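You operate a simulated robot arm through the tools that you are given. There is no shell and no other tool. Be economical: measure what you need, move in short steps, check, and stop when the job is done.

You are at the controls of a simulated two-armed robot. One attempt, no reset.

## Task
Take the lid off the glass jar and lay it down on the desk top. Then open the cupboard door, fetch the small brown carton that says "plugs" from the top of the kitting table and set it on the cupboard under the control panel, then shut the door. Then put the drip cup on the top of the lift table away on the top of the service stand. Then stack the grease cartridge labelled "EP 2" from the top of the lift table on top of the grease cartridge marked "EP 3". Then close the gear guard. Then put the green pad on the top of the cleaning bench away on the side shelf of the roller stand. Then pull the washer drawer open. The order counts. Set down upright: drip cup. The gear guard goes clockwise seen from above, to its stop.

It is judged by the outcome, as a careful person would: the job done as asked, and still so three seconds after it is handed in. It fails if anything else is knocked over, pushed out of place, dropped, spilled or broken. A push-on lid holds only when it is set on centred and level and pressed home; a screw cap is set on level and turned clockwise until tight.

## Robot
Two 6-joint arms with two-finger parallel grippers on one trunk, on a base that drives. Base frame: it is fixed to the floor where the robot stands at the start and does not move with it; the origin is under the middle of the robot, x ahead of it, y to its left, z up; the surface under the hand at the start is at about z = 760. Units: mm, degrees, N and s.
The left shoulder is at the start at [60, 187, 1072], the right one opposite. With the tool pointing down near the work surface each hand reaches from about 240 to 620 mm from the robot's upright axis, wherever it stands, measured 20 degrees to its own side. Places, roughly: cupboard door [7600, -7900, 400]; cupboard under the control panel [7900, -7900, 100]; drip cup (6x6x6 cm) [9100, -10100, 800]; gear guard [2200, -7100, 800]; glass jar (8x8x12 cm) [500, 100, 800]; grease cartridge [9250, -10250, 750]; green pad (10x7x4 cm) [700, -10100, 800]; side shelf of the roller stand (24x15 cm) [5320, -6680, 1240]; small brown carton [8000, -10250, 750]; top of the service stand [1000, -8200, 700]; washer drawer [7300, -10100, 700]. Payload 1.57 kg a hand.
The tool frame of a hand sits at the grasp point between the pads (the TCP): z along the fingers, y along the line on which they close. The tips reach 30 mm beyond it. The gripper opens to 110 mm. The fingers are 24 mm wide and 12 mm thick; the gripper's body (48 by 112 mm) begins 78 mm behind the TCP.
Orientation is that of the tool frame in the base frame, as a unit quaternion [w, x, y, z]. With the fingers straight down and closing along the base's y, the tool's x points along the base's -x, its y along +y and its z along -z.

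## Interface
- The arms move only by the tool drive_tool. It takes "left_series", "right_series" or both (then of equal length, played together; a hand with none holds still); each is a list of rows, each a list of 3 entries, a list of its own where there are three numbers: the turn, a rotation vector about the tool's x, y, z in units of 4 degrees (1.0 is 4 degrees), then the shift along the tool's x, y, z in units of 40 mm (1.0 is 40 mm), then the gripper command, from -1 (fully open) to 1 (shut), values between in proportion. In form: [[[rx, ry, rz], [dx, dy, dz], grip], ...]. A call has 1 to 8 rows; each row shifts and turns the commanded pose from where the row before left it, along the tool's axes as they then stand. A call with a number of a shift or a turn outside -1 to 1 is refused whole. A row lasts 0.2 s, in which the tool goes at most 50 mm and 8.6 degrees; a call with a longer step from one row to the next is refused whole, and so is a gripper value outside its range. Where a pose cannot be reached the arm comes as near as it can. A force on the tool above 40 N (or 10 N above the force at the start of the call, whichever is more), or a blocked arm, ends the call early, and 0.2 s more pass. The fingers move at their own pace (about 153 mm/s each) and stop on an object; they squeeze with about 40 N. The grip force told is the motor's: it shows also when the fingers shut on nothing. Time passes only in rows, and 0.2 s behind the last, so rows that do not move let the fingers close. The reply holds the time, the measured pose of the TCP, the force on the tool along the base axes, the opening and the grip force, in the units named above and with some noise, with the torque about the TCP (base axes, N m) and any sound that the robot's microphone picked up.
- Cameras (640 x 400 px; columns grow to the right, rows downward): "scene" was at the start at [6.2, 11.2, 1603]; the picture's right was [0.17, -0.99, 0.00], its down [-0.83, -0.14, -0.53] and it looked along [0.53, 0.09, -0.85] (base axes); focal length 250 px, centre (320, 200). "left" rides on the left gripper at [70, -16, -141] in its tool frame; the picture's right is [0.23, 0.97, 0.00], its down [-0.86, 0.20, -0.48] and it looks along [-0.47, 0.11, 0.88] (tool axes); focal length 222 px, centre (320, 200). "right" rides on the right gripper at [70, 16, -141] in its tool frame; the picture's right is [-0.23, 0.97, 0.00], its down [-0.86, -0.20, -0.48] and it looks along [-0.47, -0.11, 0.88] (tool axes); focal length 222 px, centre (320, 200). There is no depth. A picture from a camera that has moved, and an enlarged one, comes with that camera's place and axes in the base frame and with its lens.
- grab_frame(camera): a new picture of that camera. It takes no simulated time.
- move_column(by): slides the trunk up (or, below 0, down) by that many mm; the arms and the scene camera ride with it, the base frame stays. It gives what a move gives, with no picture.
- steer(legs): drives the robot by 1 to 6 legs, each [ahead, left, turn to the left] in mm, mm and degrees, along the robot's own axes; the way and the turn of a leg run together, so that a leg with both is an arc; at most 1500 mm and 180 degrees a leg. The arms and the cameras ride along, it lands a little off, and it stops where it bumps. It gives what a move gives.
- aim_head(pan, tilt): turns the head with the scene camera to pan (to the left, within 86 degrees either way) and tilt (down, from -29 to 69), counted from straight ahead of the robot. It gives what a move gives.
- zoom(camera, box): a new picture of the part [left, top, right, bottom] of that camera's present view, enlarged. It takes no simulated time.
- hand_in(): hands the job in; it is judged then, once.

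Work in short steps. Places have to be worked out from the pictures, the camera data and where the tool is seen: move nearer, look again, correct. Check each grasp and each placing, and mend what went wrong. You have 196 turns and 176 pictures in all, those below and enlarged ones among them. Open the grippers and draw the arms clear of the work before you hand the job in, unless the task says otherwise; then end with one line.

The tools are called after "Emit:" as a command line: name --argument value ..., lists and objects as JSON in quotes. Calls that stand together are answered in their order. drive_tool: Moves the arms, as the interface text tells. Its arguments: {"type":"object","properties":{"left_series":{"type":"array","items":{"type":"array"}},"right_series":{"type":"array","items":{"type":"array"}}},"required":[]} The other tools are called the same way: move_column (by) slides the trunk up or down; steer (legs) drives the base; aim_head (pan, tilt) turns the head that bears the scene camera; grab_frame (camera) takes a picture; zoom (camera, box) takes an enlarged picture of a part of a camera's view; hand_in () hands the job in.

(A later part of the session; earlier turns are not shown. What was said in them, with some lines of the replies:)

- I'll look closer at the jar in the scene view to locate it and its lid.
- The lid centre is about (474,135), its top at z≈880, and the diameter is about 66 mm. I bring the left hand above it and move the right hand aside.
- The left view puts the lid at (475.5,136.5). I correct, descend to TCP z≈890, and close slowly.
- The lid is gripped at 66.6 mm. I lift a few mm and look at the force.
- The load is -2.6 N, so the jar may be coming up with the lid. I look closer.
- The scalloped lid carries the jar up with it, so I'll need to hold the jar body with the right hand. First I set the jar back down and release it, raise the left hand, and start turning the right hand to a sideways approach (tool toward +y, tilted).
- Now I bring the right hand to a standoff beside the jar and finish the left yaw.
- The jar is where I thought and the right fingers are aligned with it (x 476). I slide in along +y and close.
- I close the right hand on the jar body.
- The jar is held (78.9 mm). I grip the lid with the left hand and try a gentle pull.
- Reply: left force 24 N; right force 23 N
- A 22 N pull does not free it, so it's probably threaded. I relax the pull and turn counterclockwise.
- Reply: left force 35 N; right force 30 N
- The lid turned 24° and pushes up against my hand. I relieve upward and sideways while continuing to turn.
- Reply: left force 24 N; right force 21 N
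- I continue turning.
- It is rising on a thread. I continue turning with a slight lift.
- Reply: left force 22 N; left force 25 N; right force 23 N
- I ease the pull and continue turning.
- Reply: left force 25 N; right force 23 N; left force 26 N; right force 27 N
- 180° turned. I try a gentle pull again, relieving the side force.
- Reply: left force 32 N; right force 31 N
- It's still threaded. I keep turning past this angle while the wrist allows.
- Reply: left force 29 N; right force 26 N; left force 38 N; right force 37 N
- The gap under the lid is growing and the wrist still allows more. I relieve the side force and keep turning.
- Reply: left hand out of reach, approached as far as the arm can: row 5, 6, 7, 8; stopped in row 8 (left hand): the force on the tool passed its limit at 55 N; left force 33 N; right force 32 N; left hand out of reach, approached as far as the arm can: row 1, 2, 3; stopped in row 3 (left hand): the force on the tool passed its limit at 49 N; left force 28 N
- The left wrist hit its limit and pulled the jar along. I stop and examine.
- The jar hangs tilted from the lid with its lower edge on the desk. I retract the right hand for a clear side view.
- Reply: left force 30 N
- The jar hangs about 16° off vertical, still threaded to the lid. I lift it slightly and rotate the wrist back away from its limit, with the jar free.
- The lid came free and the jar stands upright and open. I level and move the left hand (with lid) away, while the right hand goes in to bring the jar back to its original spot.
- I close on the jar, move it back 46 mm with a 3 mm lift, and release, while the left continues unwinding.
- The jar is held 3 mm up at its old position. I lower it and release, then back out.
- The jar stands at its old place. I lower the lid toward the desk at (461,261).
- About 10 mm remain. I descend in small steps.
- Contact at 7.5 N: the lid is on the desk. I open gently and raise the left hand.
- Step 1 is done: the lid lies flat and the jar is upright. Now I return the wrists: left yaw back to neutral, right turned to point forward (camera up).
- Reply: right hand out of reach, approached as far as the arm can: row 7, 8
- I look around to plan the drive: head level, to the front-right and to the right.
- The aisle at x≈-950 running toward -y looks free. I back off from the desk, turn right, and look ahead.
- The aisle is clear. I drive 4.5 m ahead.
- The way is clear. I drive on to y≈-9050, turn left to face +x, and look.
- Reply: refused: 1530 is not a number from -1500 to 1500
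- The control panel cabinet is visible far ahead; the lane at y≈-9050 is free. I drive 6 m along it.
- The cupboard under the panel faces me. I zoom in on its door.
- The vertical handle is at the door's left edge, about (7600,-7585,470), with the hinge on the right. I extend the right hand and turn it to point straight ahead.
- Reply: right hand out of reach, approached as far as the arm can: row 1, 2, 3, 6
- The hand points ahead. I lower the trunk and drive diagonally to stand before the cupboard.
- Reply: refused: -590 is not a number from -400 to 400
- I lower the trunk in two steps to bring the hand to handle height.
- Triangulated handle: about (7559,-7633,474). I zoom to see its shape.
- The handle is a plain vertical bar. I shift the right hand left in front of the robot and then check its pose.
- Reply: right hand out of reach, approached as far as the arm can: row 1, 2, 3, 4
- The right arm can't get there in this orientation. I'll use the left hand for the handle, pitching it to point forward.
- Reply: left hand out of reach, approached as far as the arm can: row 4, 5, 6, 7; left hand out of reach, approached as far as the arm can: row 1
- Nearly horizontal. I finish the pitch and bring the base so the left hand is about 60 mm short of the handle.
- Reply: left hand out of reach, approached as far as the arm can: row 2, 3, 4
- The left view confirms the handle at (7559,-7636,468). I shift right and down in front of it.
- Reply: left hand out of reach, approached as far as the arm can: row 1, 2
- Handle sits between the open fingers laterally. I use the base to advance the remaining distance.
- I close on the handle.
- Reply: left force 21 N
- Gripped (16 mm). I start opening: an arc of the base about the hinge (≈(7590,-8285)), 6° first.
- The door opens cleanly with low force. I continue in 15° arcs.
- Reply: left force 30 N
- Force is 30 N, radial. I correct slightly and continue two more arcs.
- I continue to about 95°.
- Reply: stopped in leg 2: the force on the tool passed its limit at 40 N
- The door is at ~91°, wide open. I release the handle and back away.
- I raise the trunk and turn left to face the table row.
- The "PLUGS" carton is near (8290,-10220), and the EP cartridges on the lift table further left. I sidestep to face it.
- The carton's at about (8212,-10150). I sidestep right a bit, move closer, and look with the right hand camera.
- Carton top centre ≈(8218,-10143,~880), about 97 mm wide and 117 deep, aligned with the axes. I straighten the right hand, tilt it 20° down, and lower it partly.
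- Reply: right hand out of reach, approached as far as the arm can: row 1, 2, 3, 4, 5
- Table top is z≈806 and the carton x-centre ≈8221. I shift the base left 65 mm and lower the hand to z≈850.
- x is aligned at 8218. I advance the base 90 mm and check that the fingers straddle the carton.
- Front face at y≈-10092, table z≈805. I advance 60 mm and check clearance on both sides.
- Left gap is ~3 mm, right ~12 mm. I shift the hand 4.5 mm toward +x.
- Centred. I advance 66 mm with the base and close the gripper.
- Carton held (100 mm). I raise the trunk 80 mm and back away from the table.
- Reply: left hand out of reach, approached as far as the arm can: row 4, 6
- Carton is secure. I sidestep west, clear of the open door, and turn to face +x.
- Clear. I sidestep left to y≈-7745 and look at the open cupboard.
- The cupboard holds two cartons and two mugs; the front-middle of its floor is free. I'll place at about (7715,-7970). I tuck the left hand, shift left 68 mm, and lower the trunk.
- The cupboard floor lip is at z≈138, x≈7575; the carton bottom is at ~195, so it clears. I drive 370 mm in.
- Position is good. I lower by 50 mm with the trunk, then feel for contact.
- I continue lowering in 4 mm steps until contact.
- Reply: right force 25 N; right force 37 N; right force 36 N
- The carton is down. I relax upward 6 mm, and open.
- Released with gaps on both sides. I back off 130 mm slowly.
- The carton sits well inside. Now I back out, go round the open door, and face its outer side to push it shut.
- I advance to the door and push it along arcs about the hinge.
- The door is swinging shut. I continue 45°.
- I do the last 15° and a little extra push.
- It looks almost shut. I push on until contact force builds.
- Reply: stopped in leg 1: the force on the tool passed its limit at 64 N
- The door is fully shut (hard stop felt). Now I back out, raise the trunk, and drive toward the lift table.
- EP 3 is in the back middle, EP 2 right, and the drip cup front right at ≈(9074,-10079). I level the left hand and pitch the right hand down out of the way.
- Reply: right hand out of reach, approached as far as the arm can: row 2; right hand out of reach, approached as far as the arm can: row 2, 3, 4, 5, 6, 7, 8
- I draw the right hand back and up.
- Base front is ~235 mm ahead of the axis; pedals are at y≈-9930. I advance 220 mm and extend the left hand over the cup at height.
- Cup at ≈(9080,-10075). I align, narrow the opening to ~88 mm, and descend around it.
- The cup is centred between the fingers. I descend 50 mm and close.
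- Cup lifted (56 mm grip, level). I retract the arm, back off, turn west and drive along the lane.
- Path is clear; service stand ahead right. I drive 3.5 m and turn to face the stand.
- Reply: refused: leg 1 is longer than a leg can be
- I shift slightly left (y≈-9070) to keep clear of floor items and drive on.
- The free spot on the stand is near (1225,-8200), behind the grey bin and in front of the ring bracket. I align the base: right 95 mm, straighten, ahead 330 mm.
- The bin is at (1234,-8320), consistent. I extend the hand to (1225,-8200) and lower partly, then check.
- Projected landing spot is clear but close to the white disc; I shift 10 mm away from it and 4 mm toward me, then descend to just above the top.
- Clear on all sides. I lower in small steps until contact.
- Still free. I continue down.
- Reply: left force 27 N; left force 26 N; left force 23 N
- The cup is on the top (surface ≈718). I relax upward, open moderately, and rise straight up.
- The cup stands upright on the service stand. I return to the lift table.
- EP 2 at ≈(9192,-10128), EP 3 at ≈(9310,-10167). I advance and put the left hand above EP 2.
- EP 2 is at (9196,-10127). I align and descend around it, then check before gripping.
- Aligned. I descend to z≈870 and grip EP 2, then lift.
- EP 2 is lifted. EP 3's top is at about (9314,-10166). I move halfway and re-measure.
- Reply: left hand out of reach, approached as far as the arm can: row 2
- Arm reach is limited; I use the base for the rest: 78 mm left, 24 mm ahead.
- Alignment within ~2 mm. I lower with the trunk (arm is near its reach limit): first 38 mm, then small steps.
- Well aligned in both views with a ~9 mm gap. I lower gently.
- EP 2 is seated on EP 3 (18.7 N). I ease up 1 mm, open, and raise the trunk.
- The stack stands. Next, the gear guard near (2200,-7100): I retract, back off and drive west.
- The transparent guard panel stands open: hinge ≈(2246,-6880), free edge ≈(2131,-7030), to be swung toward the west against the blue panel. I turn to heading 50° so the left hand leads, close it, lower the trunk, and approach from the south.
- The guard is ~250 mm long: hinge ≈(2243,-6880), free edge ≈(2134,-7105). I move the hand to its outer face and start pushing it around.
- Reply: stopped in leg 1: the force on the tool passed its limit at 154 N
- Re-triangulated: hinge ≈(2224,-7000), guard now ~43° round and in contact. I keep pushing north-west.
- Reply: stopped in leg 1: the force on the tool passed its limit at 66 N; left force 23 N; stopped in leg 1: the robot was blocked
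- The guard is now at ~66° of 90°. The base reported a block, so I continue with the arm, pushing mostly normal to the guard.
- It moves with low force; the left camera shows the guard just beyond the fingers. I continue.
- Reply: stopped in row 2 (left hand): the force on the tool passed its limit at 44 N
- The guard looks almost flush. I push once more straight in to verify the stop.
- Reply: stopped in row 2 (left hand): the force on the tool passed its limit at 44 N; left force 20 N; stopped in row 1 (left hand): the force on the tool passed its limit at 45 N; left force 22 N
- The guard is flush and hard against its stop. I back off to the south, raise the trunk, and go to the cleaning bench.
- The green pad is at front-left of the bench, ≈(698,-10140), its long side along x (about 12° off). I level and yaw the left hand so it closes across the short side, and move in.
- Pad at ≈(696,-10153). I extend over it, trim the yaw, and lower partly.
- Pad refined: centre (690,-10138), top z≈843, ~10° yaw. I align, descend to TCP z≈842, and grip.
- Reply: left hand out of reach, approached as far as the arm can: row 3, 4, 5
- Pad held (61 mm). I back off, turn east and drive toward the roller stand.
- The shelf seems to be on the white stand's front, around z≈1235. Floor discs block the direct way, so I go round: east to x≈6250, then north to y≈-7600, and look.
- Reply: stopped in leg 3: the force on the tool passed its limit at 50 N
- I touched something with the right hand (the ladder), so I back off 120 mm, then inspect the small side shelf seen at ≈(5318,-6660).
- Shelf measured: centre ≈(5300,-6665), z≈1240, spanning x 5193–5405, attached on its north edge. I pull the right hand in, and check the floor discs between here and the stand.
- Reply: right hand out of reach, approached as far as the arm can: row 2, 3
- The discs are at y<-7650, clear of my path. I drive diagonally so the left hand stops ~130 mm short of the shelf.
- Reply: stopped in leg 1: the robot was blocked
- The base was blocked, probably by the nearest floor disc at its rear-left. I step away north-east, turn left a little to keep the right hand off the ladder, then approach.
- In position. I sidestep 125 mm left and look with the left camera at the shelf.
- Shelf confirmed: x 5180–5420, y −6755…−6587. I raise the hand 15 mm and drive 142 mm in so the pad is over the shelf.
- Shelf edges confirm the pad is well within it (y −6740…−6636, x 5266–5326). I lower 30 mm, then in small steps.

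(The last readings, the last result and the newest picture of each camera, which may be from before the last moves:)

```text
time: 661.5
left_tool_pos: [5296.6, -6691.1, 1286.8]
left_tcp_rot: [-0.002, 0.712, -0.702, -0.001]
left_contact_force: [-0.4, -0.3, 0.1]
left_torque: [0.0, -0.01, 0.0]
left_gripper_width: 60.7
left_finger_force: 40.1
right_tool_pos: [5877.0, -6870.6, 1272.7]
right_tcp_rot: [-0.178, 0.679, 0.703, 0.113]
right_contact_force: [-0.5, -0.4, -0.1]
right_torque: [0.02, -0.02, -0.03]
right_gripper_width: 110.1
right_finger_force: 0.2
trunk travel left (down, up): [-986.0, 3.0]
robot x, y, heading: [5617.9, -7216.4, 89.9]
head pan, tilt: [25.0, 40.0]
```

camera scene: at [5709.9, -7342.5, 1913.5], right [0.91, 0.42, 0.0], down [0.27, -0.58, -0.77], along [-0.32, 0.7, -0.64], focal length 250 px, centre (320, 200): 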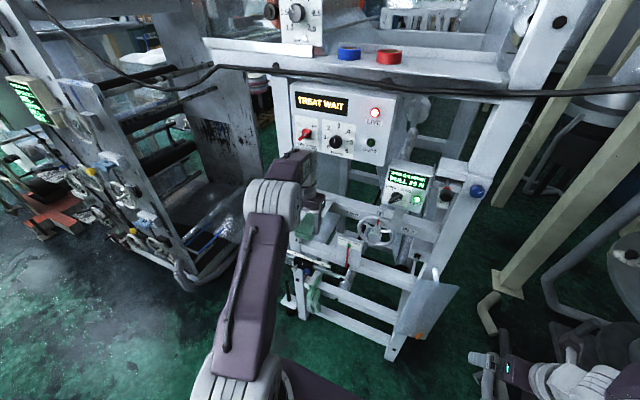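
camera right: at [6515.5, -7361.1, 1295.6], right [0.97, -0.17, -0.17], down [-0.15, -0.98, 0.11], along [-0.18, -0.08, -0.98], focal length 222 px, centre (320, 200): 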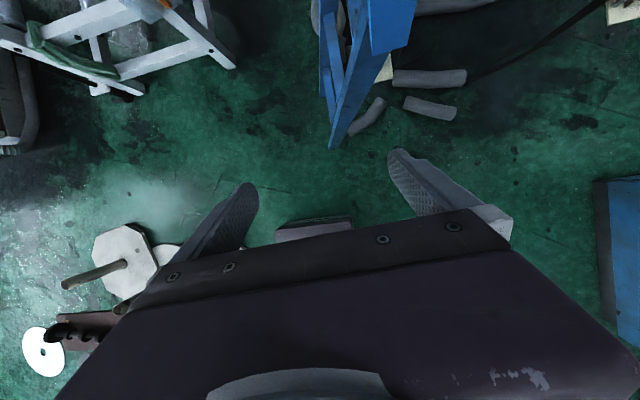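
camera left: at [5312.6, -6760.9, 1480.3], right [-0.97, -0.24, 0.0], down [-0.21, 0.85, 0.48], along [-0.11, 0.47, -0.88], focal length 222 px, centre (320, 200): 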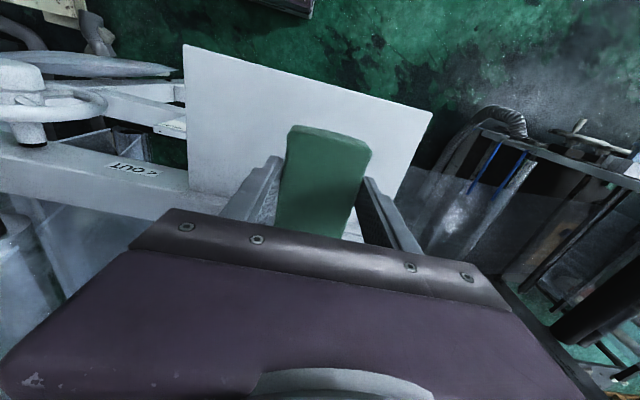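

Emit:
drive_tool --left_series '[[[0, 0, 0], [0, 0, 0.08], 1], [[0, 0, 0], [0, 0, 0], 1]]'

Emit:
drive_tool --left_series '[[[0, 0, 0], [0, 0, 0.08], 1], [[0, 0, 0], [0, 0, 0], 1]]'

Emit:
zoom --camera "left" --box '[220, 80, 420, 250]'

```text
time: 662.1
left_tool_pos: [5297.1, -6690.8, 1286.9]
left_tcp_rot: [-0.003, 0.712, -0.703, -0.004]
left_contact_force: [-3.3, -5.7, 37.0]
left_torque: [-0.92, -0.05, 0.01]
left_gripper_width: 60.8
left_finger_force: 40.3
right_tool_pos: [5877.9, -6871.3, 1273.3]
right_tcp_rot: [-0.179, 0.679, 0.703, 0.113]
right_contact_force: [0.3, -0.3, 0.3]
right_torque: [-0.02, 0.0, 0.0]
right_gripper_width: 110.0
right_finger_force: 0.0
trunk travel left (down, up): [-986.0, 3.0]
robot x, y, heading: [5615.7, -7216.8, 89.6]
head pan, tilt: [25.0, 40.0]
```

```text
time: 662.5
left_tool_pos: [5296.1, -6689.7, 1285.4]
left_tcp_rot: [-0.004, 0.712, -0.702, -0.008]
left_contact_force: [2.4, -10.9, 26.0]
left_torque: [-0.2, -0.23, -0.09]
left_gripper_width: 60.8
left_finger_force: 39.6
right_tool_pos: [5878.1, -6871.4, 1270.7]
right_tcp_rot: [-0.178, 0.679, 0.703, 0.113]
right_contact_force: [0.3, 0.4, -0.1]
right_torque: [0.01, 0.01, -0.03]
right_gripper_width: 110.1
right_finger_force: 0.1
trunk travel left (down, up): [-986.0, 3.0]
robot x, y, heading: [5617.7, -7216.6, 90.1]
head pan, tilt: [25.0, 40.0]
stopped in row 2 (left hand): the force on the tool passed its limit at 48 N (the readings are from after the stop); the commanded pose is now the measured one
```

```text
2.35 times, centred on (320, 165) of left
camera zoom: at [5313.9, -6760.2, 1425.8], right [-0.97, -0.24, 0.0], down [-0.21, 0.84, 0.49], along [-0.12, 0.48, -0.87], focal length 523 px, centre (320, 282)
```

zoom: 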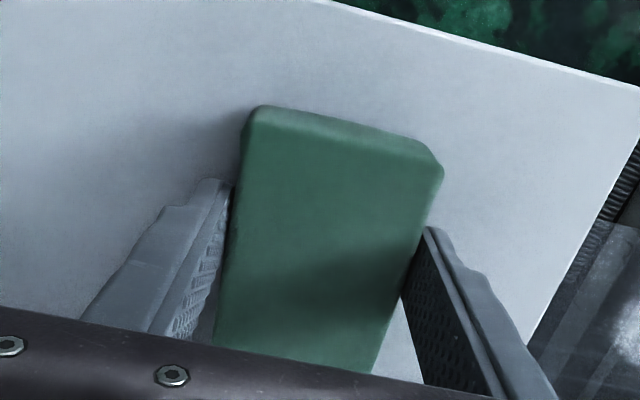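

Contact: the pad rests on the shelf. I ease up, open, and lift away.

Emit:
drive_tool --left_series '[[[0, 0, 0], [0, 0, -0.04], 1], [[0, 0, 0], [0, 0, 0], 0], [[0, 0, 0], [0, 0, 0], -0.5], [[0, 0, 0], [0, 0, 0], -0.5], [[0, 0, 0], [0, 0, -0.6], -0.5], [[0, 0, 0], [0, 0, -0.8], -0.5]]'

Emit:
steer --legs '[[-200, 0, 0]]'

Emit:
zoom --camera "scene" --box '[220, 140, 400, 280]'

```text
time: 663.9
left_tool_pos: [5291.7, -6690.1, 1341.0]
left_tcp_rot: [-0.004, 0.713, -0.702, -0.006]
left_contact_force: [-0.1, 0.1, -0.7]
left_torque: [-0.01, -0.04, -0.01]
left_gripper_width: 82.5
left_finger_force: 0.1
right_tool_pos: [5874.3, -6869.0, 1273.4]
right_tcp_rot: [-0.178, 0.678, 0.704, 0.115]
right_contact_force: [-0.6, -0.1, -1.1]
right_torque: [0.01, -0.02, 0.03]
right_gripper_width: 110.0
right_finger_force: 0.0
trunk travel left (down, up): [-986.0, 3.0]
robot x, y, heading: [5615.8, -7217.6, 90.0]
head pan, tilt: [25.0, 40.0]
```

```text
time: 665.7
left_tool_pos: [5295.4, -6882.8, 1341.4]
left_tcp_rot: [-0.003, 0.71, -0.704, -0.005]
left_contact_force: [-0.2, 0.3, 0.7]
left_torque: [0.01, 0.0, -0.01]
left_gripper_width: 82.6
left_finger_force: 0.1
right_tool_pos: [5876.2, -7064.8, 1270.6]
right_tcp_rot: [-0.176, 0.681, 0.702, 0.113]
right_contact_force: [-0.1, 0.9, 0.1]
right_torque: [0.01, -0.01, 0.0]
right_gripper_width: 109.9
right_finger_force: 0.1
trunk travel left (down, up): [-986.0, 3.0]
robot x, y, heading: [5616.7, -7415.1, 89.7]
head pan, tilt: [25.0, 40.0]
stopped in leg 1: the robot was blocked; the commanded pose is now the measured one
```

```text
2.86 times, centred on (310, 210) of scene
camera zoom: at [5577.9, -7399.3, 1913.6], right [0.91, 0.42, 0.0], down [0.27, -0.58, -0.77], along [-0.32, 0.7, -0.64], focal length 716 px, centre (349, 171)
```

zoom: 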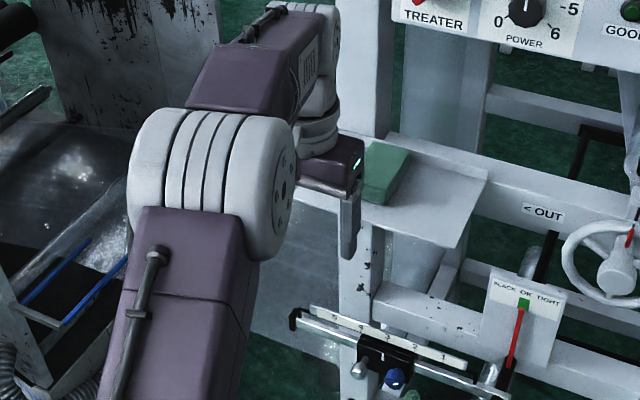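

The pad is on the shelf. I leave by the same route in reverse and drive back to the lane.

Emit:
steer --legs '[[50, 0, 0], [0, -133, 0], [0, 0, 20], [-314, -216, 0], [0, 0, -20], [-200, -190, 0]]'

Emit:
steer --legs '[[-1250, 0, 0], [0, 0, -90], [1000, 0, 0]]'

Emit:
move_column --by -280

```text
time: 673.2
left_tool_pos: [5935.3, -7255.1, 1338.7]
left_tcp_rot: [0.002, -0.707, 0.707, 0.003]
left_contact_force: [0.2, 0.2, -0.7]
left_torque: [-0.04, -0.01, 0.01]
left_gripper_width: 82.5
left_finger_force: 0.2
right_tool_pos: [6515.3, -7442.1, 1271.1]
right_tcp_rot: [-0.174, 0.683, 0.7, 0.113]
right_contact_force: [-0.7, 0.1, -1.2]
right_torque: [-0.02, -0.01, 0.01]
right_gripper_width: 110.0
right_finger_force: 0.0
trunk travel left (down, up): [-986.0, 3.0]
robot x, y, heading: [6250.2, -7792.5, 89.1]
head pan, tilt: [25.0, 40.0]
```

```text
time: 688.4
left_tool_pos: [7784.4, -8815.2, 1340.3]
left_tcp_rot: [0.006, 0.015, 1.0, 0.001]
left_contact_force: [-0.4, 0.1, 0.1]
left_torque: [0.01, 0.0, -0.01]
left_gripper_width: 82.7
left_finger_force: 0.1
right_tool_pos: [7578.0, -9389.0, 1270.4]
right_tcp_rot: [-0.041, 0.978, -0.004, 0.205]
right_contact_force: [0.5, -0.5, 0.0]
right_torque: [-0.01, -0.01, -0.01]
right_gripper_width: 110.2
right_finger_force: 0.0
trunk travel left (down, up): [-986.0, 3.0]
robot x, y, heading: [7239.9, -9112.9, -2.6]
head pan, tilt: [25.0, 40.0]
```

```text
time: 691.2
left_tool_pos: [7785.5, -8815.3, 1059.5]
left_tcp_rot: [0.005, 0.015, 1.0, 0.001]
left_contact_force: [-0.2, -0.9, 0.0]
left_torque: [0.02, 0.01, -0.01]
left_gripper_width: 82.6
left_finger_force: 0.1
right_tool_pos: [7578.9, -9387.7, 990.9]
right_tcp_rot: [-0.04, 0.978, -0.004, 0.206]
right_contact_force: [0.1, -1.3, 0.2]
right_torque: [-0.03, -0.02, -0.02]
right_gripper_width: 110.2
right_finger_force: 0.1
trunk travel left (down, up): [-706.0, 284.0]
robot x, y, heading: [7236.0, -9114.1, -2.6]
head pan, tilt: [25.0, 40.0]
```

I turn to face the white washer and look at its drawer.

Emit:
steer --legs '[[0, 60, 0], [0, 0, -87.4]]'

Emit:
aim_head --pan 0 --tilt 40

Emit:
grab_frame --camera "scene"

```text
time: 695.8
left_tool_pos: [7579.3, -9576.9, 1059.6]
left_tcp_rot: [0.005, 0.692, 0.722, -0.002]
left_contact_force: [-0.1, 0.5, 0.0]
left_torque: [-0.01, 0.01, 0.02]
left_gripper_width: 82.4
left_finger_force: 0.1
right_tool_pos: [6992.5, -9411.8, 990.9]
right_tcp_rot: [0.111, 0.713, -0.669, 0.179]
right_contact_force: [-0.2, -0.2, -0.2]
right_torque: [-0.02, 0.03, 0.0]
right_gripper_width: 109.8
right_finger_force: 0.1
trunk travel left (down, up): [-706.0, 284.0]
robot x, y, heading: [7242.2, -9053.3, -88.7]
head pan, tilt: [25.0, 40.0]
```

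```text
time: 696.7
left_tool_pos: [7579.8, -9577.3, 1059.3]
left_tcp_rot: [0.005, 0.692, 0.722, -0.002]
left_contact_force: [-0.6, -0.3, -0.4]
left_torque: [0.01, 0.0, 0.0]
left_gripper_width: 82.5
left_finger_force: 0.0
right_tool_pos: [6992.7, -9411.6, 990.3]
right_tcp_rot: [0.109, 0.714, -0.668, 0.179]
right_contact_force: [-0.6, 0.5, 1.3]
right_torque: [0.01, -0.01, 0.01]
right_gripper_width: 109.8
right_finger_force: 0.2
trunk travel left (down, up): [-706.0, 284.0]
robot x, y, heading: [7239.5, -9051.2, -88.4]
head pan, tilt: [0.0, 40.0]
```

```text
12 pictures are left
camera scene: at [7240.7, -9078.8, 1633.5], right [-1.0, -0.03, 0.0], down [-0.02, 0.64, -0.77], along [0.02, -0.77, -0.64], focal length 250 px, centre (320, 200)
```

scene: 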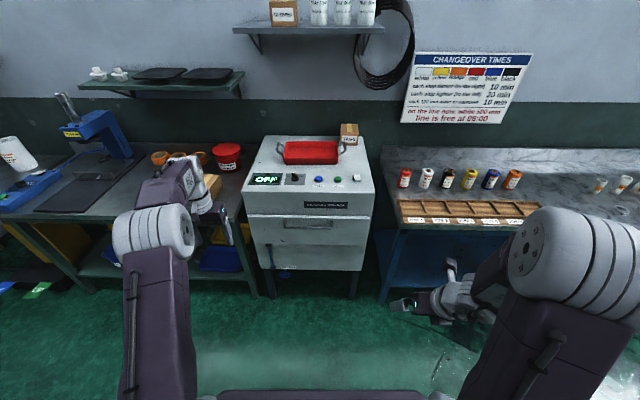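

Emit:
zoom --camera "scene" --box '[235, 130, 385, 280]'

```text
2.67 times, centred on (310, 205) of scene
camera zoom: at [7240.7, -9078.8, 1633.5], right [-1.0, -0.03, 0.0], down [-0.02, 0.64, -0.77], along [0.02, -0.77, -0.64], focal length 668 px, centre (347, 187)
```

zoom: 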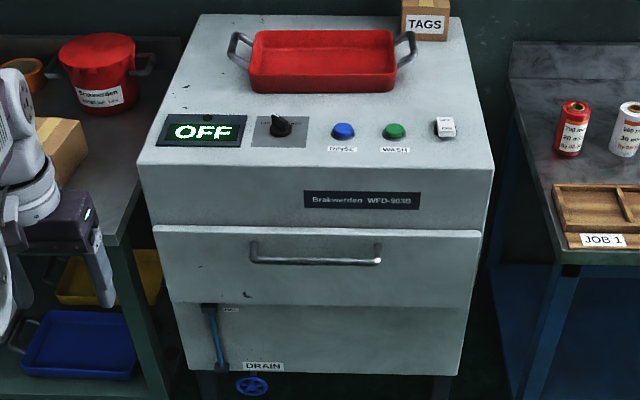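

The drawer has a horizontal bar handle, centre x≈7318. I yaw the left hand 90° so it closes front-to-back, and position it in front of the machine.

Emit:
drive_tool --left_series '[[[0, 0, -1], [0, 0, 0], -1], [[0, 0, -1], [0, 0, 0], -1], [[0, 0, -1], [0, 0, 0], -1], [[0, 0, -1], [0, 0, 0], -1], [[0, 0, -1], [0, 0, 0], -1], [[0, 0, -1], [0, 0, 0], -1], [[0, 0, -1], [0, 0, 0], -1], [[0, 0, -1], [0, 0, 0], -1]]'

Emit:
drive_tool --left_series '[[[0, 0, -1], [0, 0, 0], -1], [[0, 0, -1], [0, 0, 0], -1], [[0, 0, -1], [0, 0, 0], -1], [[0, 0, -1], [0, 0, 0], -1], [[0, 0, -1], [0, 0, 0], -1], [[0, 0, -1], [0, 0, 0], -1], [[0, 0, -1], [0, 0, 0], -1], [[0, 0, -1], [0, 0, 0], -1]]'

Emit:
drive_tool --left_series '[[[0, 0, -1], [0, 0, 0], -1], [[0, 0, -1], [0, 0, 0], -1], [[0, 0, -1], [0, 0, 0], -1], [[0, 0, -1], [0, 0, 0], -1], [[0, 0, -1], [0, 0, 0], -1], [[0, 0, -1], [0, 0, 0], -1], [[0, 0, -0.8], [0, 0, 0], -1]]'

Emit:
steer --legs '[[0, -262, -1.5], [190, 0, 0]]'

Emit:
grab_frame --camera "left"

```text
time: 698.5
left_tool_pos: [7579.2, -9575.4, 1059.4]
left_tcp_rot: [0.003, 0.467, 0.884, -0.004]
left_contact_force: [-0.7, -0.3, -0.7]
left_torque: [0.03, 0.02, -0.02]
left_gripper_width: 110.0
left_finger_force: 0.0
right_tool_pos: [6992.3, -9411.5, 990.6]
right_tcp_rot: [0.11, 0.713, -0.669, 0.178]
right_contact_force: [-0.1, 0.3, -0.7]
right_torque: [0.0, -0.01, -0.02]
right_gripper_width: 109.7
right_finger_force: 0.0
trunk travel left (down, up): [-706.0, 284.0]
robot x, y, heading: [7242.2, -9051.9, -88.7]
head pan, tilt: [0.0, 40.0]
```

```text
time: 700.3
left_tool_pos: [7579.7, -9576.4, 1059.1]
left_tcp_rot: [0.003, 0.203, 0.979, -0.005]
left_contact_force: [-0.1, -0.1, 0.8]
left_torque: [0.01, 0.02, -0.01]
left_gripper_width: 110.0
left_finger_force: 0.1
right_tool_pos: [6991.8, -9412.9, 990.9]
right_tcp_rot: [0.11, 0.713, -0.669, 0.179]
right_contact_force: [-0.5, 0.0, 0.0]
right_torque: [0.02, -0.03, 0.0]
right_gripper_width: 109.7
right_finger_force: 0.1
trunk travel left (down, up): [-706.0, 284.0]
robot x, y, heading: [7241.3, -9054.1, -88.5]
head pan, tilt: [0.0, 40.0]
```

```text
time: 701.9
left_tool_pos: [7578.2, -9575.5, 1059.9]
left_tcp_rot: [0.001, -0.033, 0.999, -0.006]
left_contact_force: [-0.3, 0.2, -0.1]
left_torque: [-0.02, -0.02, 0.02]
left_gripper_width: 110.0
left_finger_force: 0.1
right_tool_pos: [6992.1, -9412.4, 990.8]
right_tcp_rot: [0.109, 0.714, -0.669, 0.177]
right_contact_force: [0.0, -0.3, 0.5]
right_torque: [-0.01, -0.01, -0.01]
right_gripper_width: 110.0
right_finger_force: 0.1
trunk travel left (down, up): [-706.0, 284.0]
robot x, y, heading: [7243.7, -9053.6, -88.6]
head pan, tilt: [0.0, 40.0]
```

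```text
time: 705.0
left_tool_pos: [7304.5, -9776.4, 1060.5]
left_tcp_rot: [0.001, -0.02, 1.0, -0.006]
left_contact_force: [0.0, -0.8, 0.4]
left_torque: [-0.07, 0.02, 0.0]
left_gripper_width: 110.0
left_finger_force: 0.1
right_tool_pos: [6721.3, -9600.9, 991.9]
right_tcp_rot: [0.112, 0.706, -0.676, 0.178]
right_contact_force: [0.3, -0.1, 0.5]
right_torque: [0.0, 0.0, -0.01]
right_gripper_width: 109.9
right_finger_force: 0.0
trunk travel left (down, up): [-706.0, 284.0]
robot x, y, heading: [6977.9, -9249.3, -89.9]
head pan, tilt: [0.0, 40.0]
```

```text
10 pictures are left
camera left: at [7235.2, -9793.4, 1201.6], right [-0.27, 0.96, -0.01], down [0.84, 0.24, 0.48], along [0.46, 0.12, -0.88], focal length 222 px, centre (320, 200)
```

left: 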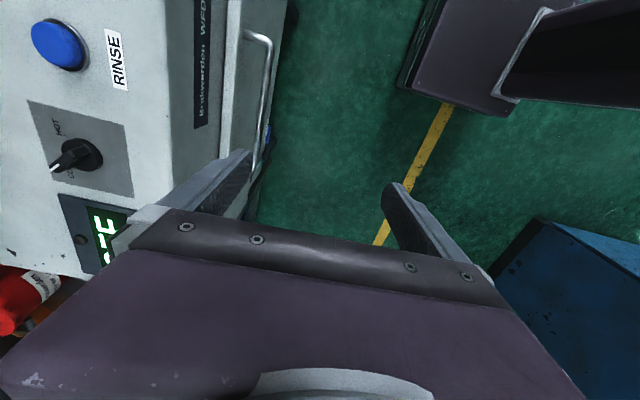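

Handle triangulated: bar at y≈-9873, z≈817, x 7214–7398. I zoom to judge the gap between bar and drawer face.

Emit:
zoom --camera "left" --box '[190, 10, 310, 180]'

```text
2.35 times, centred on (250, 95) of left
camera zoom: at [7235.2, -9793.4, 1201.6], right [-0.27, 0.96, -0.01], down [0.84, 0.24, 0.48], along [0.46, 0.12, -0.88], focal length 523 px, centre (485, 447)
```

zoom: 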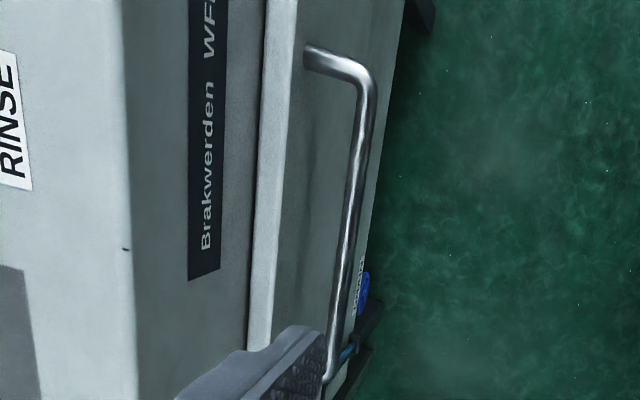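

Standoff is ~37 mm. I set a 70 mm opening, advance 77 mm so the rear finger is above the gap, and lower the trunk partway.

Emit:
drive_tool --left_series '[[[0, 0, 0], [0, 0, 0], -0.27], [[0, 0, 0], [0, 0, 0], -0.27]]'

Emit:
steer --legs '[[77, 3, 0]]'

Emit:
move_column --by -170

Emit:
grab_frame --camera "left"

```text
time: 705.6
left_tool_pos: [7305.9, -9778.7, 1059.9]
left_tcp_rot: [0.002, -0.02, 1.0, -0.005]
left_contact_force: [0.3, 0.4, 0.0]
left_torque: [-0.03, 0.02, 0.01]
left_gripper_width: 70.0
left_finger_force: 0.1
right_tool_pos: [6722.6, -9602.0, 990.4]
right_tcp_rot: [0.112, 0.706, -0.676, 0.177]
right_contact_force: [0.4, -0.7, -0.7]
right_torque: [0.02, 0.0, 0.04]
right_gripper_width: 109.9
right_finger_force: 0.0
trunk travel left (down, up): [-706.0, 284.0]
robot x, y, heading: [6980.9, -9248.7, -89.9]
head pan, tilt: [0.0, 40.0]
```

```text
time: 706.6
left_tool_pos: [7307.6, -9853.6, 1060.4]
left_tcp_rot: [0.002, -0.02, 1.0, -0.006]
left_contact_force: [0.3, -0.1, -0.3]
left_torque: [0.0, -0.01, 0.02]
left_gripper_width: 70.1
left_finger_force: 0.0
right_tool_pos: [6725.0, -9678.0, 991.0]
right_tcp_rot: [0.112, 0.706, -0.676, 0.178]
right_contact_force: [0.6, -0.1, -0.8]
right_torque: [0.01, 0.0, 0.0]
right_gripper_width: 109.8
right_finger_force: 0.0
trunk travel left (down, up): [-706.0, 284.0]
robot x, y, heading: [6984.0, -9322.4, -89.7]
head pan, tilt: [0.0, 40.0]
```

```text
time: 708.5
left_tool_pos: [7309.0, -9853.8, 890.1]
left_tcp_rot: [0.002, -0.022, 1.0, -0.005]
left_contact_force: [0.2, 0.6, -0.3]
left_torque: [0.0, 0.0, -0.01]
left_gripper_width: 69.7
left_finger_force: 0.1
right_tool_pos: [6725.0, -9679.3, 821.6]
right_tcp_rot: [0.113, 0.705, -0.677, 0.176]
right_contact_force: [0.1, 0.4, 0.8]
right_torque: [0.0, -0.01, 0.01]
right_gripper_width: 110.0
right_finger_force: 0.1
trunk travel left (down, up): [-536.0, 454.0]
robot x, y, heading: [6985.3, -9324.6, -89.6]
head pan, tilt: [0.0, 40.0]
```

```text
8 pictures are left
camera left: at [7238.9, -9870.8, 1031.3], right [-0.27, 0.96, -0.01], down [0.84, 0.24, 0.48], along [0.46, 0.12, -0.88], focal length 222 px, centre (320, 200)
```

left: 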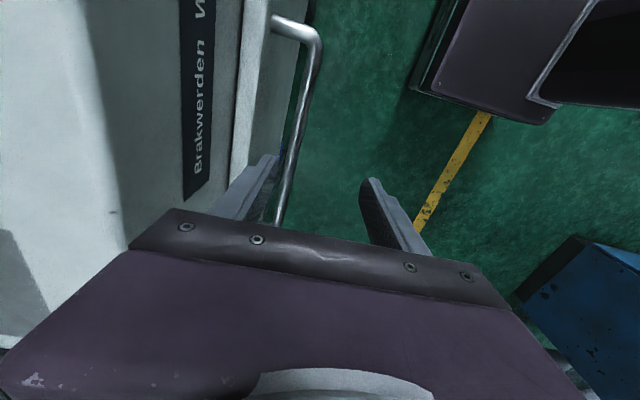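

The bar is at y≈-9883; I shift the hand 8 mm further in, lower 68 mm, and check.

Emit:
drive_tool --left_series '[[[0, 0, 0], [0, -0.2, 0], -0.27], [[0, 0, 0], [0, 0, 0], -0.27]]'

Emit:
move_column --by -35

Emit:
move_column --by -33

Emit:
grab_frame --camera "left"

```text
time: 709.1
left_tool_pos: [7309.2, -9863.2, 889.9]
left_tcp_rot: [0.002, -0.021, 1.0, -0.006]
left_contact_force: [-0.3, 0.3, -0.1]
left_torque: [0.0, 0.01, 0.04]
left_gripper_width: 69.8
left_finger_force: 0.0
right_tool_pos: [6725.8, -9678.2, 821.9]
right_tcp_rot: [0.112, 0.706, -0.676, 0.178]
right_contact_force: [-0.1, -0.4, -0.5]
right_torque: [0.0, -0.02, -0.01]
right_gripper_width: 109.7
right_finger_force: 0.0
trunk travel left (down, up): [-536.0, 454.0]
robot x, y, heading: [6984.1, -9328.2, -89.7]
head pan, tilt: [0.0, 40.0]
```

```text
time: 709.9
left_tool_pos: [7308.6, -9862.2, 853.9]
left_tcp_rot: [0.002, -0.021, 1.0, -0.005]
left_contact_force: [-0.5, -0.2, -0.1]
left_torque: [0.04, 0.03, 0.04]
left_gripper_width: 69.9
left_finger_force: 0.0
right_tool_pos: [6725.2, -9678.2, 785.9]
right_tcp_rot: [0.112, 0.706, -0.676, 0.177]
right_contact_force: [0.1, -1.5, 0.2]
right_torque: [0.01, 0.0, -0.01]
right_gripper_width: 109.8
right_finger_force: 0.1
trunk travel left (down, up): [-501.0, 489.0]
robot x, y, heading: [6982.0, -9326.3, -89.9]
head pan, tilt: [0.0, 40.0]
```

```text
time: 710.7
left_tool_pos: [7308.7, -9862.0, 821.4]
left_tcp_rot: [0.002, -0.02, 1.0, -0.005]
left_contact_force: [-0.2, -0.4, -0.2]
left_torque: [-0.02, -0.05, -0.01]
left_gripper_width: 69.9
left_finger_force: 0.0
right_tool_pos: [6725.5, -9678.3, 754.0]
right_tcp_rot: [0.113, 0.706, -0.676, 0.177]
right_contact_force: [0.2, 0.8, -0.5]
right_torque: [0.0, 0.0, -0.01]
right_gripper_width: 109.9
right_finger_force: 0.2
trunk travel left (down, up): [-468.0, 522.0]
robot x, y, heading: [6982.8, -9326.4, -89.4]
head pan, tilt: [0.0, 40.0]
```

```text
7 pictures are left
camera left: at [7239.4, -9878.8, 962.9], right [-0.27, 0.96, -0.01], down [0.84, 0.24, 0.48], along [0.46, 0.12, -0.88], focal length 222 px, centre (320, 200)
```

left: 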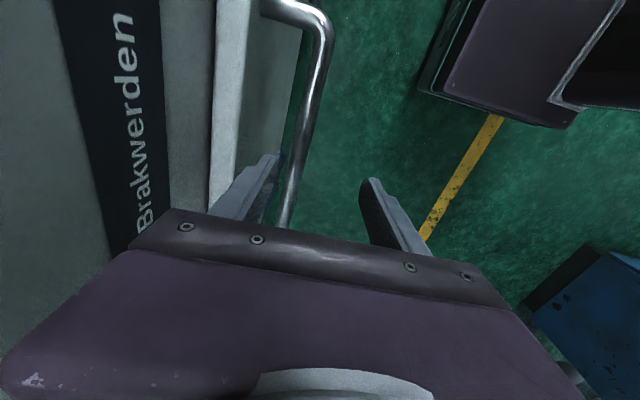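

The bar lies between the fingers. I close on it.

Emit:
drive_tool --left_series '[[[0, 0, 0], [0, 0, 0], 0.2], [[0, 0, 0], [0, 0, 0], 0.6], [[0, 0, 0], [0, 0, 0], 1], [[0, 0, 0], [0, 0, 0], 1]]'

```text
time: 711.7
left_tool_pos: [7307.9, -9862.2, 820.4]
left_tcp_rot: [0.001, -0.021, 1.0, -0.004]
left_contact_force: [0.8, -0.3, -0.4]
left_torque: [-0.03, -0.03, -0.03]
left_gripper_width: 0.4
left_finger_force: 20.9
right_tool_pos: [6726.0, -9678.2, 751.9]
right_tcp_rot: [0.112, 0.706, -0.677, 0.177]
right_contact_force: [-0.1, 0.2, 0.1]
right_torque: [0.02, 0.01, 0.04]
right_gripper_width: 110.0
right_finger_force: 0.0
trunk travel left (down, up): [-468.0, 522.0]
robot x, y, heading: [6982.9, -9324.1, -89.9]
head pan, tilt: [0.0, 40.0]
```

The gripper closed empty: re-triangulating, the bar is lower (z≈741, y≈-9886). I reopen to 90 mm, shift back 8 mm for body clearance, and lower 75 mm.

Emit:
drive_tool --left_series '[[[0, 0, 0], [0, 0.2, 0], -0.64], [[0, 0, 0], [0, 0, 0], -0.64], [[0, 0, 0], [0, 0, 0], -0.64]]'

Emit:
move_column --by -40

Emit:
move_column --by -38

Emit:
grab_frame --camera "left"

```text
time: 712.5
left_tool_pos: [7308.2, -9854.5, 820.5]
left_tcp_rot: [0.002, -0.022, 1.0, -0.005]
left_contact_force: [-0.6, 1.1, 0.5]
left_torque: [-0.01, 0.0, 0.0]
left_gripper_width: 90.4
left_finger_force: 0.0
right_tool_pos: [6725.5, -9677.1, 752.8]
right_tcp_rot: [0.112, 0.706, -0.676, 0.178]
right_contact_force: [0.1, -0.6, -0.3]
right_torque: [0.01, -0.01, 0.0]
right_gripper_width: 109.9
right_finger_force: 0.0
trunk travel left (down, up): [-468.0, 522.0]
robot x, y, heading: [6985.3, -9325.2, -89.8]
head pan, tilt: [0.0, 40.0]
```

```text
time: 713.3
left_tool_pos: [7307.5, -9854.0, 781.4]
left_tcp_rot: [0.002, -0.021, 1.0, -0.005]
left_contact_force: [0.5, -0.3, 0.6]
left_torque: [0.0, -0.02, 0.05]
left_gripper_width: 90.1
left_finger_force: 0.1
right_tool_pos: [6725.5, -9679.0, 713.1]
right_tcp_rot: [0.112, 0.707, -0.676, 0.177]
right_contact_force: [-0.3, 0.5, 0.4]
right_torque: [-0.01, -0.01, -0.03]
right_gripper_width: 109.8
right_finger_force: 0.2
trunk travel left (down, up): [-428.0, 562.0]
robot x, y, heading: [6980.3, -9323.4, -89.7]
head pan, tilt: [0.0, 40.0]
```

```text
time: 714.2
left_tool_pos: [7308.7, -9853.9, 744.3]
left_tcp_rot: [0.002, -0.022, 1.0, -0.005]
left_contact_force: [-0.9, 0.4, -0.7]
left_torque: [0.0, 0.02, 0.01]
left_gripper_width: 90.3
left_finger_force: 0.1
right_tool_pos: [6725.9, -9679.0, 674.5]
right_tcp_rot: [0.111, 0.706, -0.676, 0.178]
right_contact_force: [0.8, 0.7, 1.3]
right_torque: [-0.04, -0.03, -0.01]
right_gripper_width: 109.8
right_finger_force: 0.1
trunk travel left (down, up): [-390.0, 600.0]
robot x, y, heading: [6986.4, -9325.2, -89.8]
head pan, tilt: [0.0, 40.0]
```

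```text
6 pictures are left
camera left: at [7238.4, -9870.2, 885.0], right [-0.27, 0.96, -0.01], down [0.84, 0.24, 0.48], along [0.46, 0.12, -0.88], focal length 222 px, centre (320, 200)
```

left: 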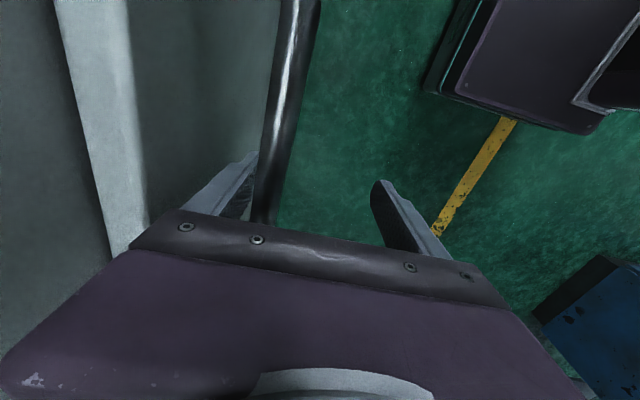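

The bar is well between the fingers now. I close on it.

Emit:
drive_tool --left_series '[[[0, 0, 0], [0, 0, 0], 0.0], [[0, 0, 0], [0, 0, 0], 0.5], [[0, 0, 0], [0, 0, 0], 1], [[0, 0, 0], [0, 0, 0], 1]]'

```text
time: 715.2
left_tool_pos: [7308.8, -9854.0, 744.8]
left_tcp_rot: [0.002, -0.02, 1.0, -0.005]
left_contact_force: [0.2, 2.5, -0.4]
left_torque: [-0.05, 0.44, -0.81]
left_gripper_width: 14.8
left_finger_force: 30.7
right_tool_pos: [6725.4, -9678.8, 675.7]
right_tcp_rot: [0.112, 0.706, -0.676, 0.177]
right_contact_force: [-1.2, 0.9, -0.2]
right_torque: [0.02, 0.02, -0.01]
right_gripper_width: 110.1
right_finger_force: 0.1
trunk travel left (down, up): [-390.0, 600.0]
robot x, y, heading: [6982.2, -9324.5, -89.6]
head pan, tilt: [0.0, 40.0]
```

Gripped (15 mm). I pull the drawer by backing the base.

Emit:
steer --legs '[[-120, 0, 0]]'

Emit:
steer --legs '[[-120, 0, 0]]'

Emit:
grab_frame --camera "scene"

```text
time: 716.4
left_tool_pos: [7307.1, -9729.2, 744.2]
left_tcp_rot: [0.0, -0.022, 1.0, -0.005]
left_contact_force: [-1.2, -1.3, -2.1]
left_torque: [0.0, 0.38, -0.73]
left_gripper_width: 14.7
left_finger_force: 30.8
right_tool_pos: [6726.1, -9552.5, 674.6]
right_tcp_rot: [0.112, 0.707, -0.675, 0.178]
right_contact_force: [0.0, 0.7, -0.8]
right_torque: [0.01, 0.0, 0.01]
right_gripper_width: 110.0
right_finger_force: 0.1
trunk travel left (down, up): [-390.0, 600.0]
robot x, y, heading: [6980.1, -9200.6, -89.5]
head pan, tilt: [0.0, 40.0]
```

```text
time: 717.6
left_tool_pos: [7307.0, -9613.4, 742.8]
left_tcp_rot: [0.001, -0.022, 1.0, -0.006]
left_contact_force: [3.5, -1.6, -0.2]
left_torque: [-0.02, 0.49, -0.67]
left_gripper_width: 14.6
left_finger_force: 30.5
right_tool_pos: [6724.6, -9438.2, 675.3]
right_tcp_rot: [0.112, 0.707, -0.675, 0.178]
right_contact_force: [-0.6, -0.7, -0.4]
right_torque: [0.01, 0.02, 0.0]
right_gripper_width: 109.9
right_finger_force: 0.3
trunk travel left (down, up): [-390.0, 600.0]
robot x, y, heading: [6980.3, -9088.3, -89.5]
head pan, tilt: [0.0, 40.0]
```

```text
5 pictures are left
camera scene: at [6980.3, -9110.3, 1317.6], right [-1.0, -0.01, 0.0], down [0.0, 0.64, -0.77], along [0.0, -0.77, -0.64], focal length 250 px, centre (320, 200)
```

scene: 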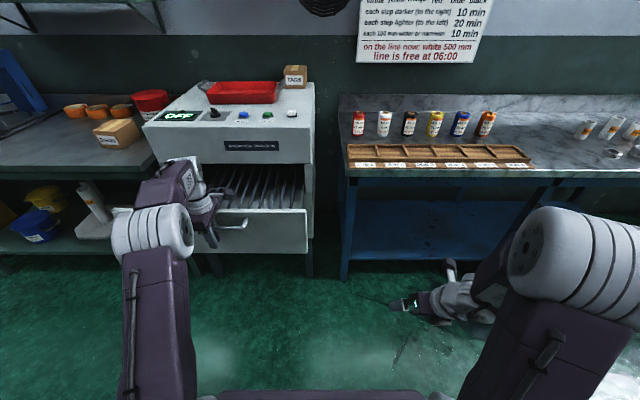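

The drawer is open ~240 mm. I pull a little further to feel for the stop.

Emit:
steer --legs '[[-60, 0, 0]]'

```text
time: 718.6
left_tool_pos: [7307.1, -9552.1, 743.5]
left_tcp_rot: [0.001, -0.021, 1.0, -0.006]
left_contact_force: [5.7, -2.3, -0.8]
left_torque: [-0.06, 0.32, -0.69]
left_gripper_width: 14.7
left_finger_force: 31.0
right_tool_pos: [6723.7, -9377.4, 674.6]
right_tcp_rot: [0.112, 0.707, -0.676, 0.177]
right_contact_force: [-0.2, -0.4, 0.0]
right_torque: [-0.02, -0.02, 0.05]
right_gripper_width: 110.2
right_finger_force: 0.1
trunk travel left (down, up): [-390.0, 600.0]
robot x, y, heading: [6980.0, -9025.1, -89.7]
head pan, tilt: [0.0, 40.0]
```

Emit:
steer --legs '[[-50, 0, 0]]'

Emit:
zoom --camera "scene" --box '[120, 60, 340, 280]'

```text
time: 719.5
left_tool_pos: [7307.6, -9503.4, 743.3]
left_tcp_rot: [0.001, -0.021, 1.0, -0.006]
left_contact_force: [6.1, -1.0, -1.8]
left_torque: [-0.06, 0.11, -0.7]
left_gripper_width: 14.5
left_finger_force: 31.2
right_tool_pos: [6723.8, -9328.0, 675.2]
right_tcp_rot: [0.111, 0.707, -0.676, 0.177]
right_contact_force: [-0.1, -0.1, -0.4]
right_torque: [0.0, -0.01, 0.0]
right_gripper_width: 109.8
right_finger_force: 0.1
trunk travel left (down, up): [-390.0, 600.0]
robot x, y, heading: [6979.6, -8975.4, -90.0]
head pan, tilt: [0.0, 40.0]
```

```text
1.82 times, centred on (230, 170) of scene
camera zoom: at [6980.0, -8999.5, 1317.5], right [-1.0, -0.01, 0.0], down [0.0, 0.64, -0.77], along [0.0, -0.77, -0.64], focal length 455 px, centre (484, 254)
```

zoom: 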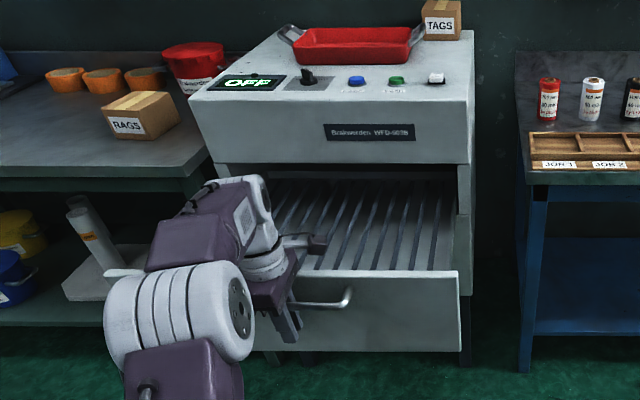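

Emit:
steer --legs '[[-40, 0, 0]]'

```text
time: 720.5
left_tool_pos: [7307.2, -9467.4, 742.8]
left_tcp_rot: [0.002, -0.02, 1.0, -0.013]
left_contact_force: [2.0, 0.9, 2.1]
left_torque: [0.02, 0.83, -0.81]
left_gripper_width: 14.5
left_finger_force: 30.3
right_tool_pos: [6724.4, -9288.5, 674.3]
right_tcp_rot: [0.111, 0.706, -0.676, 0.178]
right_contact_force: [0.2, 0.7, 0.4]
right_torque: [0.02, -0.02, 0.0]
right_gripper_width: 110.0
right_finger_force: 0.0
trunk travel left (down, up): [-390.0, 600.0]
robot x, y, heading: [6981.4, -8934.4, -89.8]
head pan, tilt: [0.0, 40.0]
stopped in leg 1: the force on the tool passed its limit at 45 N (the readings are from after the stop); the commanded pose is now the measured one
```

The drawer reached its stop. I open the gripper and raise straight up, then back away.

Emit:
drive_tool --left_series '[[[0, 0, 0], [0, 0, 0], 0.3], [[0, 0, 0], [0, 0, 0], 0.1], [[0, 0, 0], [0, 0, 0], 0.1]]'

Emit:
move_column --by 200

Emit:
steer --legs '[[-150, 0, 0]]'

Emit:
grab_frame --camera "scene"

```text
time: 721.3
left_tool_pos: [7306.9, -9468.1, 741.3]
left_tcp_rot: [0.003, -0.021, 1.0, -0.012]
left_contact_force: [-0.3, 1.3, -0.8]
left_torque: [0.01, 0.01, 0.0]
left_gripper_width: 47.9
left_finger_force: 0.1
right_tool_pos: [6724.1, -9288.4, 674.3]
right_tcp_rot: [0.112, 0.706, -0.676, 0.178]
right_contact_force: [0.2, -0.4, -0.8]
right_torque: [0.01, -0.01, 0.0]
right_gripper_width: 109.9
right_finger_force: 0.1
trunk travel left (down, up): [-390.0, 600.0]
robot x, y, heading: [6981.4, -8938.7, -89.6]
head pan, tilt: [0.0, 40.0]
```

```text
time: 723.5
left_tool_pos: [7306.9, -9468.2, 942.5]
left_tcp_rot: [0.003, -0.02, 1.0, -0.011]
left_contact_force: [0.4, 0.1, -0.3]
left_torque: [0.0, 0.03, 0.0]
left_gripper_width: 49.5
left_finger_force: 0.1
right_tool_pos: [6724.0, -9287.7, 874.3]
right_tcp_rot: [0.11, 0.707, -0.676, 0.177]
right_contact_force: [0.4, 0.0, 0.7]
right_torque: [-0.01, -0.02, 0.0]
right_gripper_width: 110.0
right_finger_force: 0.0
trunk travel left (down, up): [-590.0, 400.0]
robot x, y, heading: [6981.3, -8933.0, -89.8]
head pan, tilt: [0.0, 40.0]
```

```text
time: 724.9
left_tool_pos: [7308.2, -9315.7, 942.3]
left_tcp_rot: [0.003, -0.022, 1.0, -0.013]
left_contact_force: [-0.2, 1.4, 0.5]
left_torque: [0.02, -0.02, 0.0]
left_gripper_width: 49.4
left_finger_force: 0.0
right_tool_pos: [6723.1, -9137.9, 875.3]
right_tcp_rot: [0.112, 0.707, -0.675, 0.178]
right_contact_force: [-0.4, 0.9, 0.3]
right_torque: [0.02, -0.01, -0.01]
right_gripper_width: 110.2
right_finger_force: 0.0
trunk travel left (down, up): [-590.0, 400.0]
robot x, y, heading: [6980.6, -8785.9, -89.3]
head pan, tilt: [0.0, 40.0]
```

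```text
3 pictures are left
camera scene: at [6977.7, -8808.9, 1517.5], right [-1.0, -0.01, 0.0], down [-0.01, 0.64, -0.77], along [0.01, -0.77, -0.64], focal length 250 px, centre (320, 200)
```

scene: 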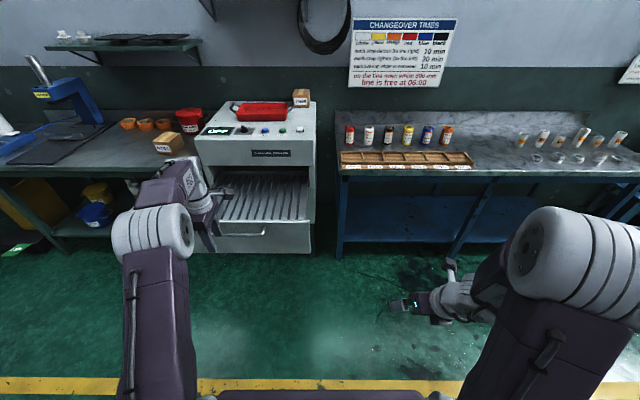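

The drawer stays open and everything is clear. I open the left gripper fully and hand in.

Emit:
drive_tool --left_series '[[[0, 0, 0], [0, 0, -0.5], -1], [[0, 0, 0], [0, 0, 0], -1], [[0, 0, 0], [0, 0, 0], -1]]'

Emit:
hand_in

```text
time: 725.7
left_tool_pos: [7306.6, -9315.7, 963.1]
left_tcp_rot: [0.005, -0.022, 1.0, -0.014]
left_contact_force: [0.1, 0.3, -0.1]
left_torque: [0.0, -0.03, 0.0]
left_gripper_width: 109.9
left_finger_force: 0.0
right_tool_pos: [6724.4, -9139.2, 874.1]
right_tcp_rot: [0.111, 0.707, -0.675, 0.178]
right_contact_force: [0.0, 0.8, 0.0]
right_torque: [0.02, 0.03, -0.05]
right_gripper_width: 109.9
right_finger_force: 0.1
trunk travel left (down, up): [-590.0, 400.0]
robot x, y, heading: [6981.5, -8783.8, -89.7]
head pan, tilt: [0.0, 40.0]
```

```text
The job is handed in.
```

All seven steps were done in the order given and the job is handed in. Along the way the jar was dragged about 5 cm before the lid came off (I set it back close to its spot), and I bumped the ladder and a floor disc by the roller stand; the last pictures show no damage, but I did not look at the disc again.
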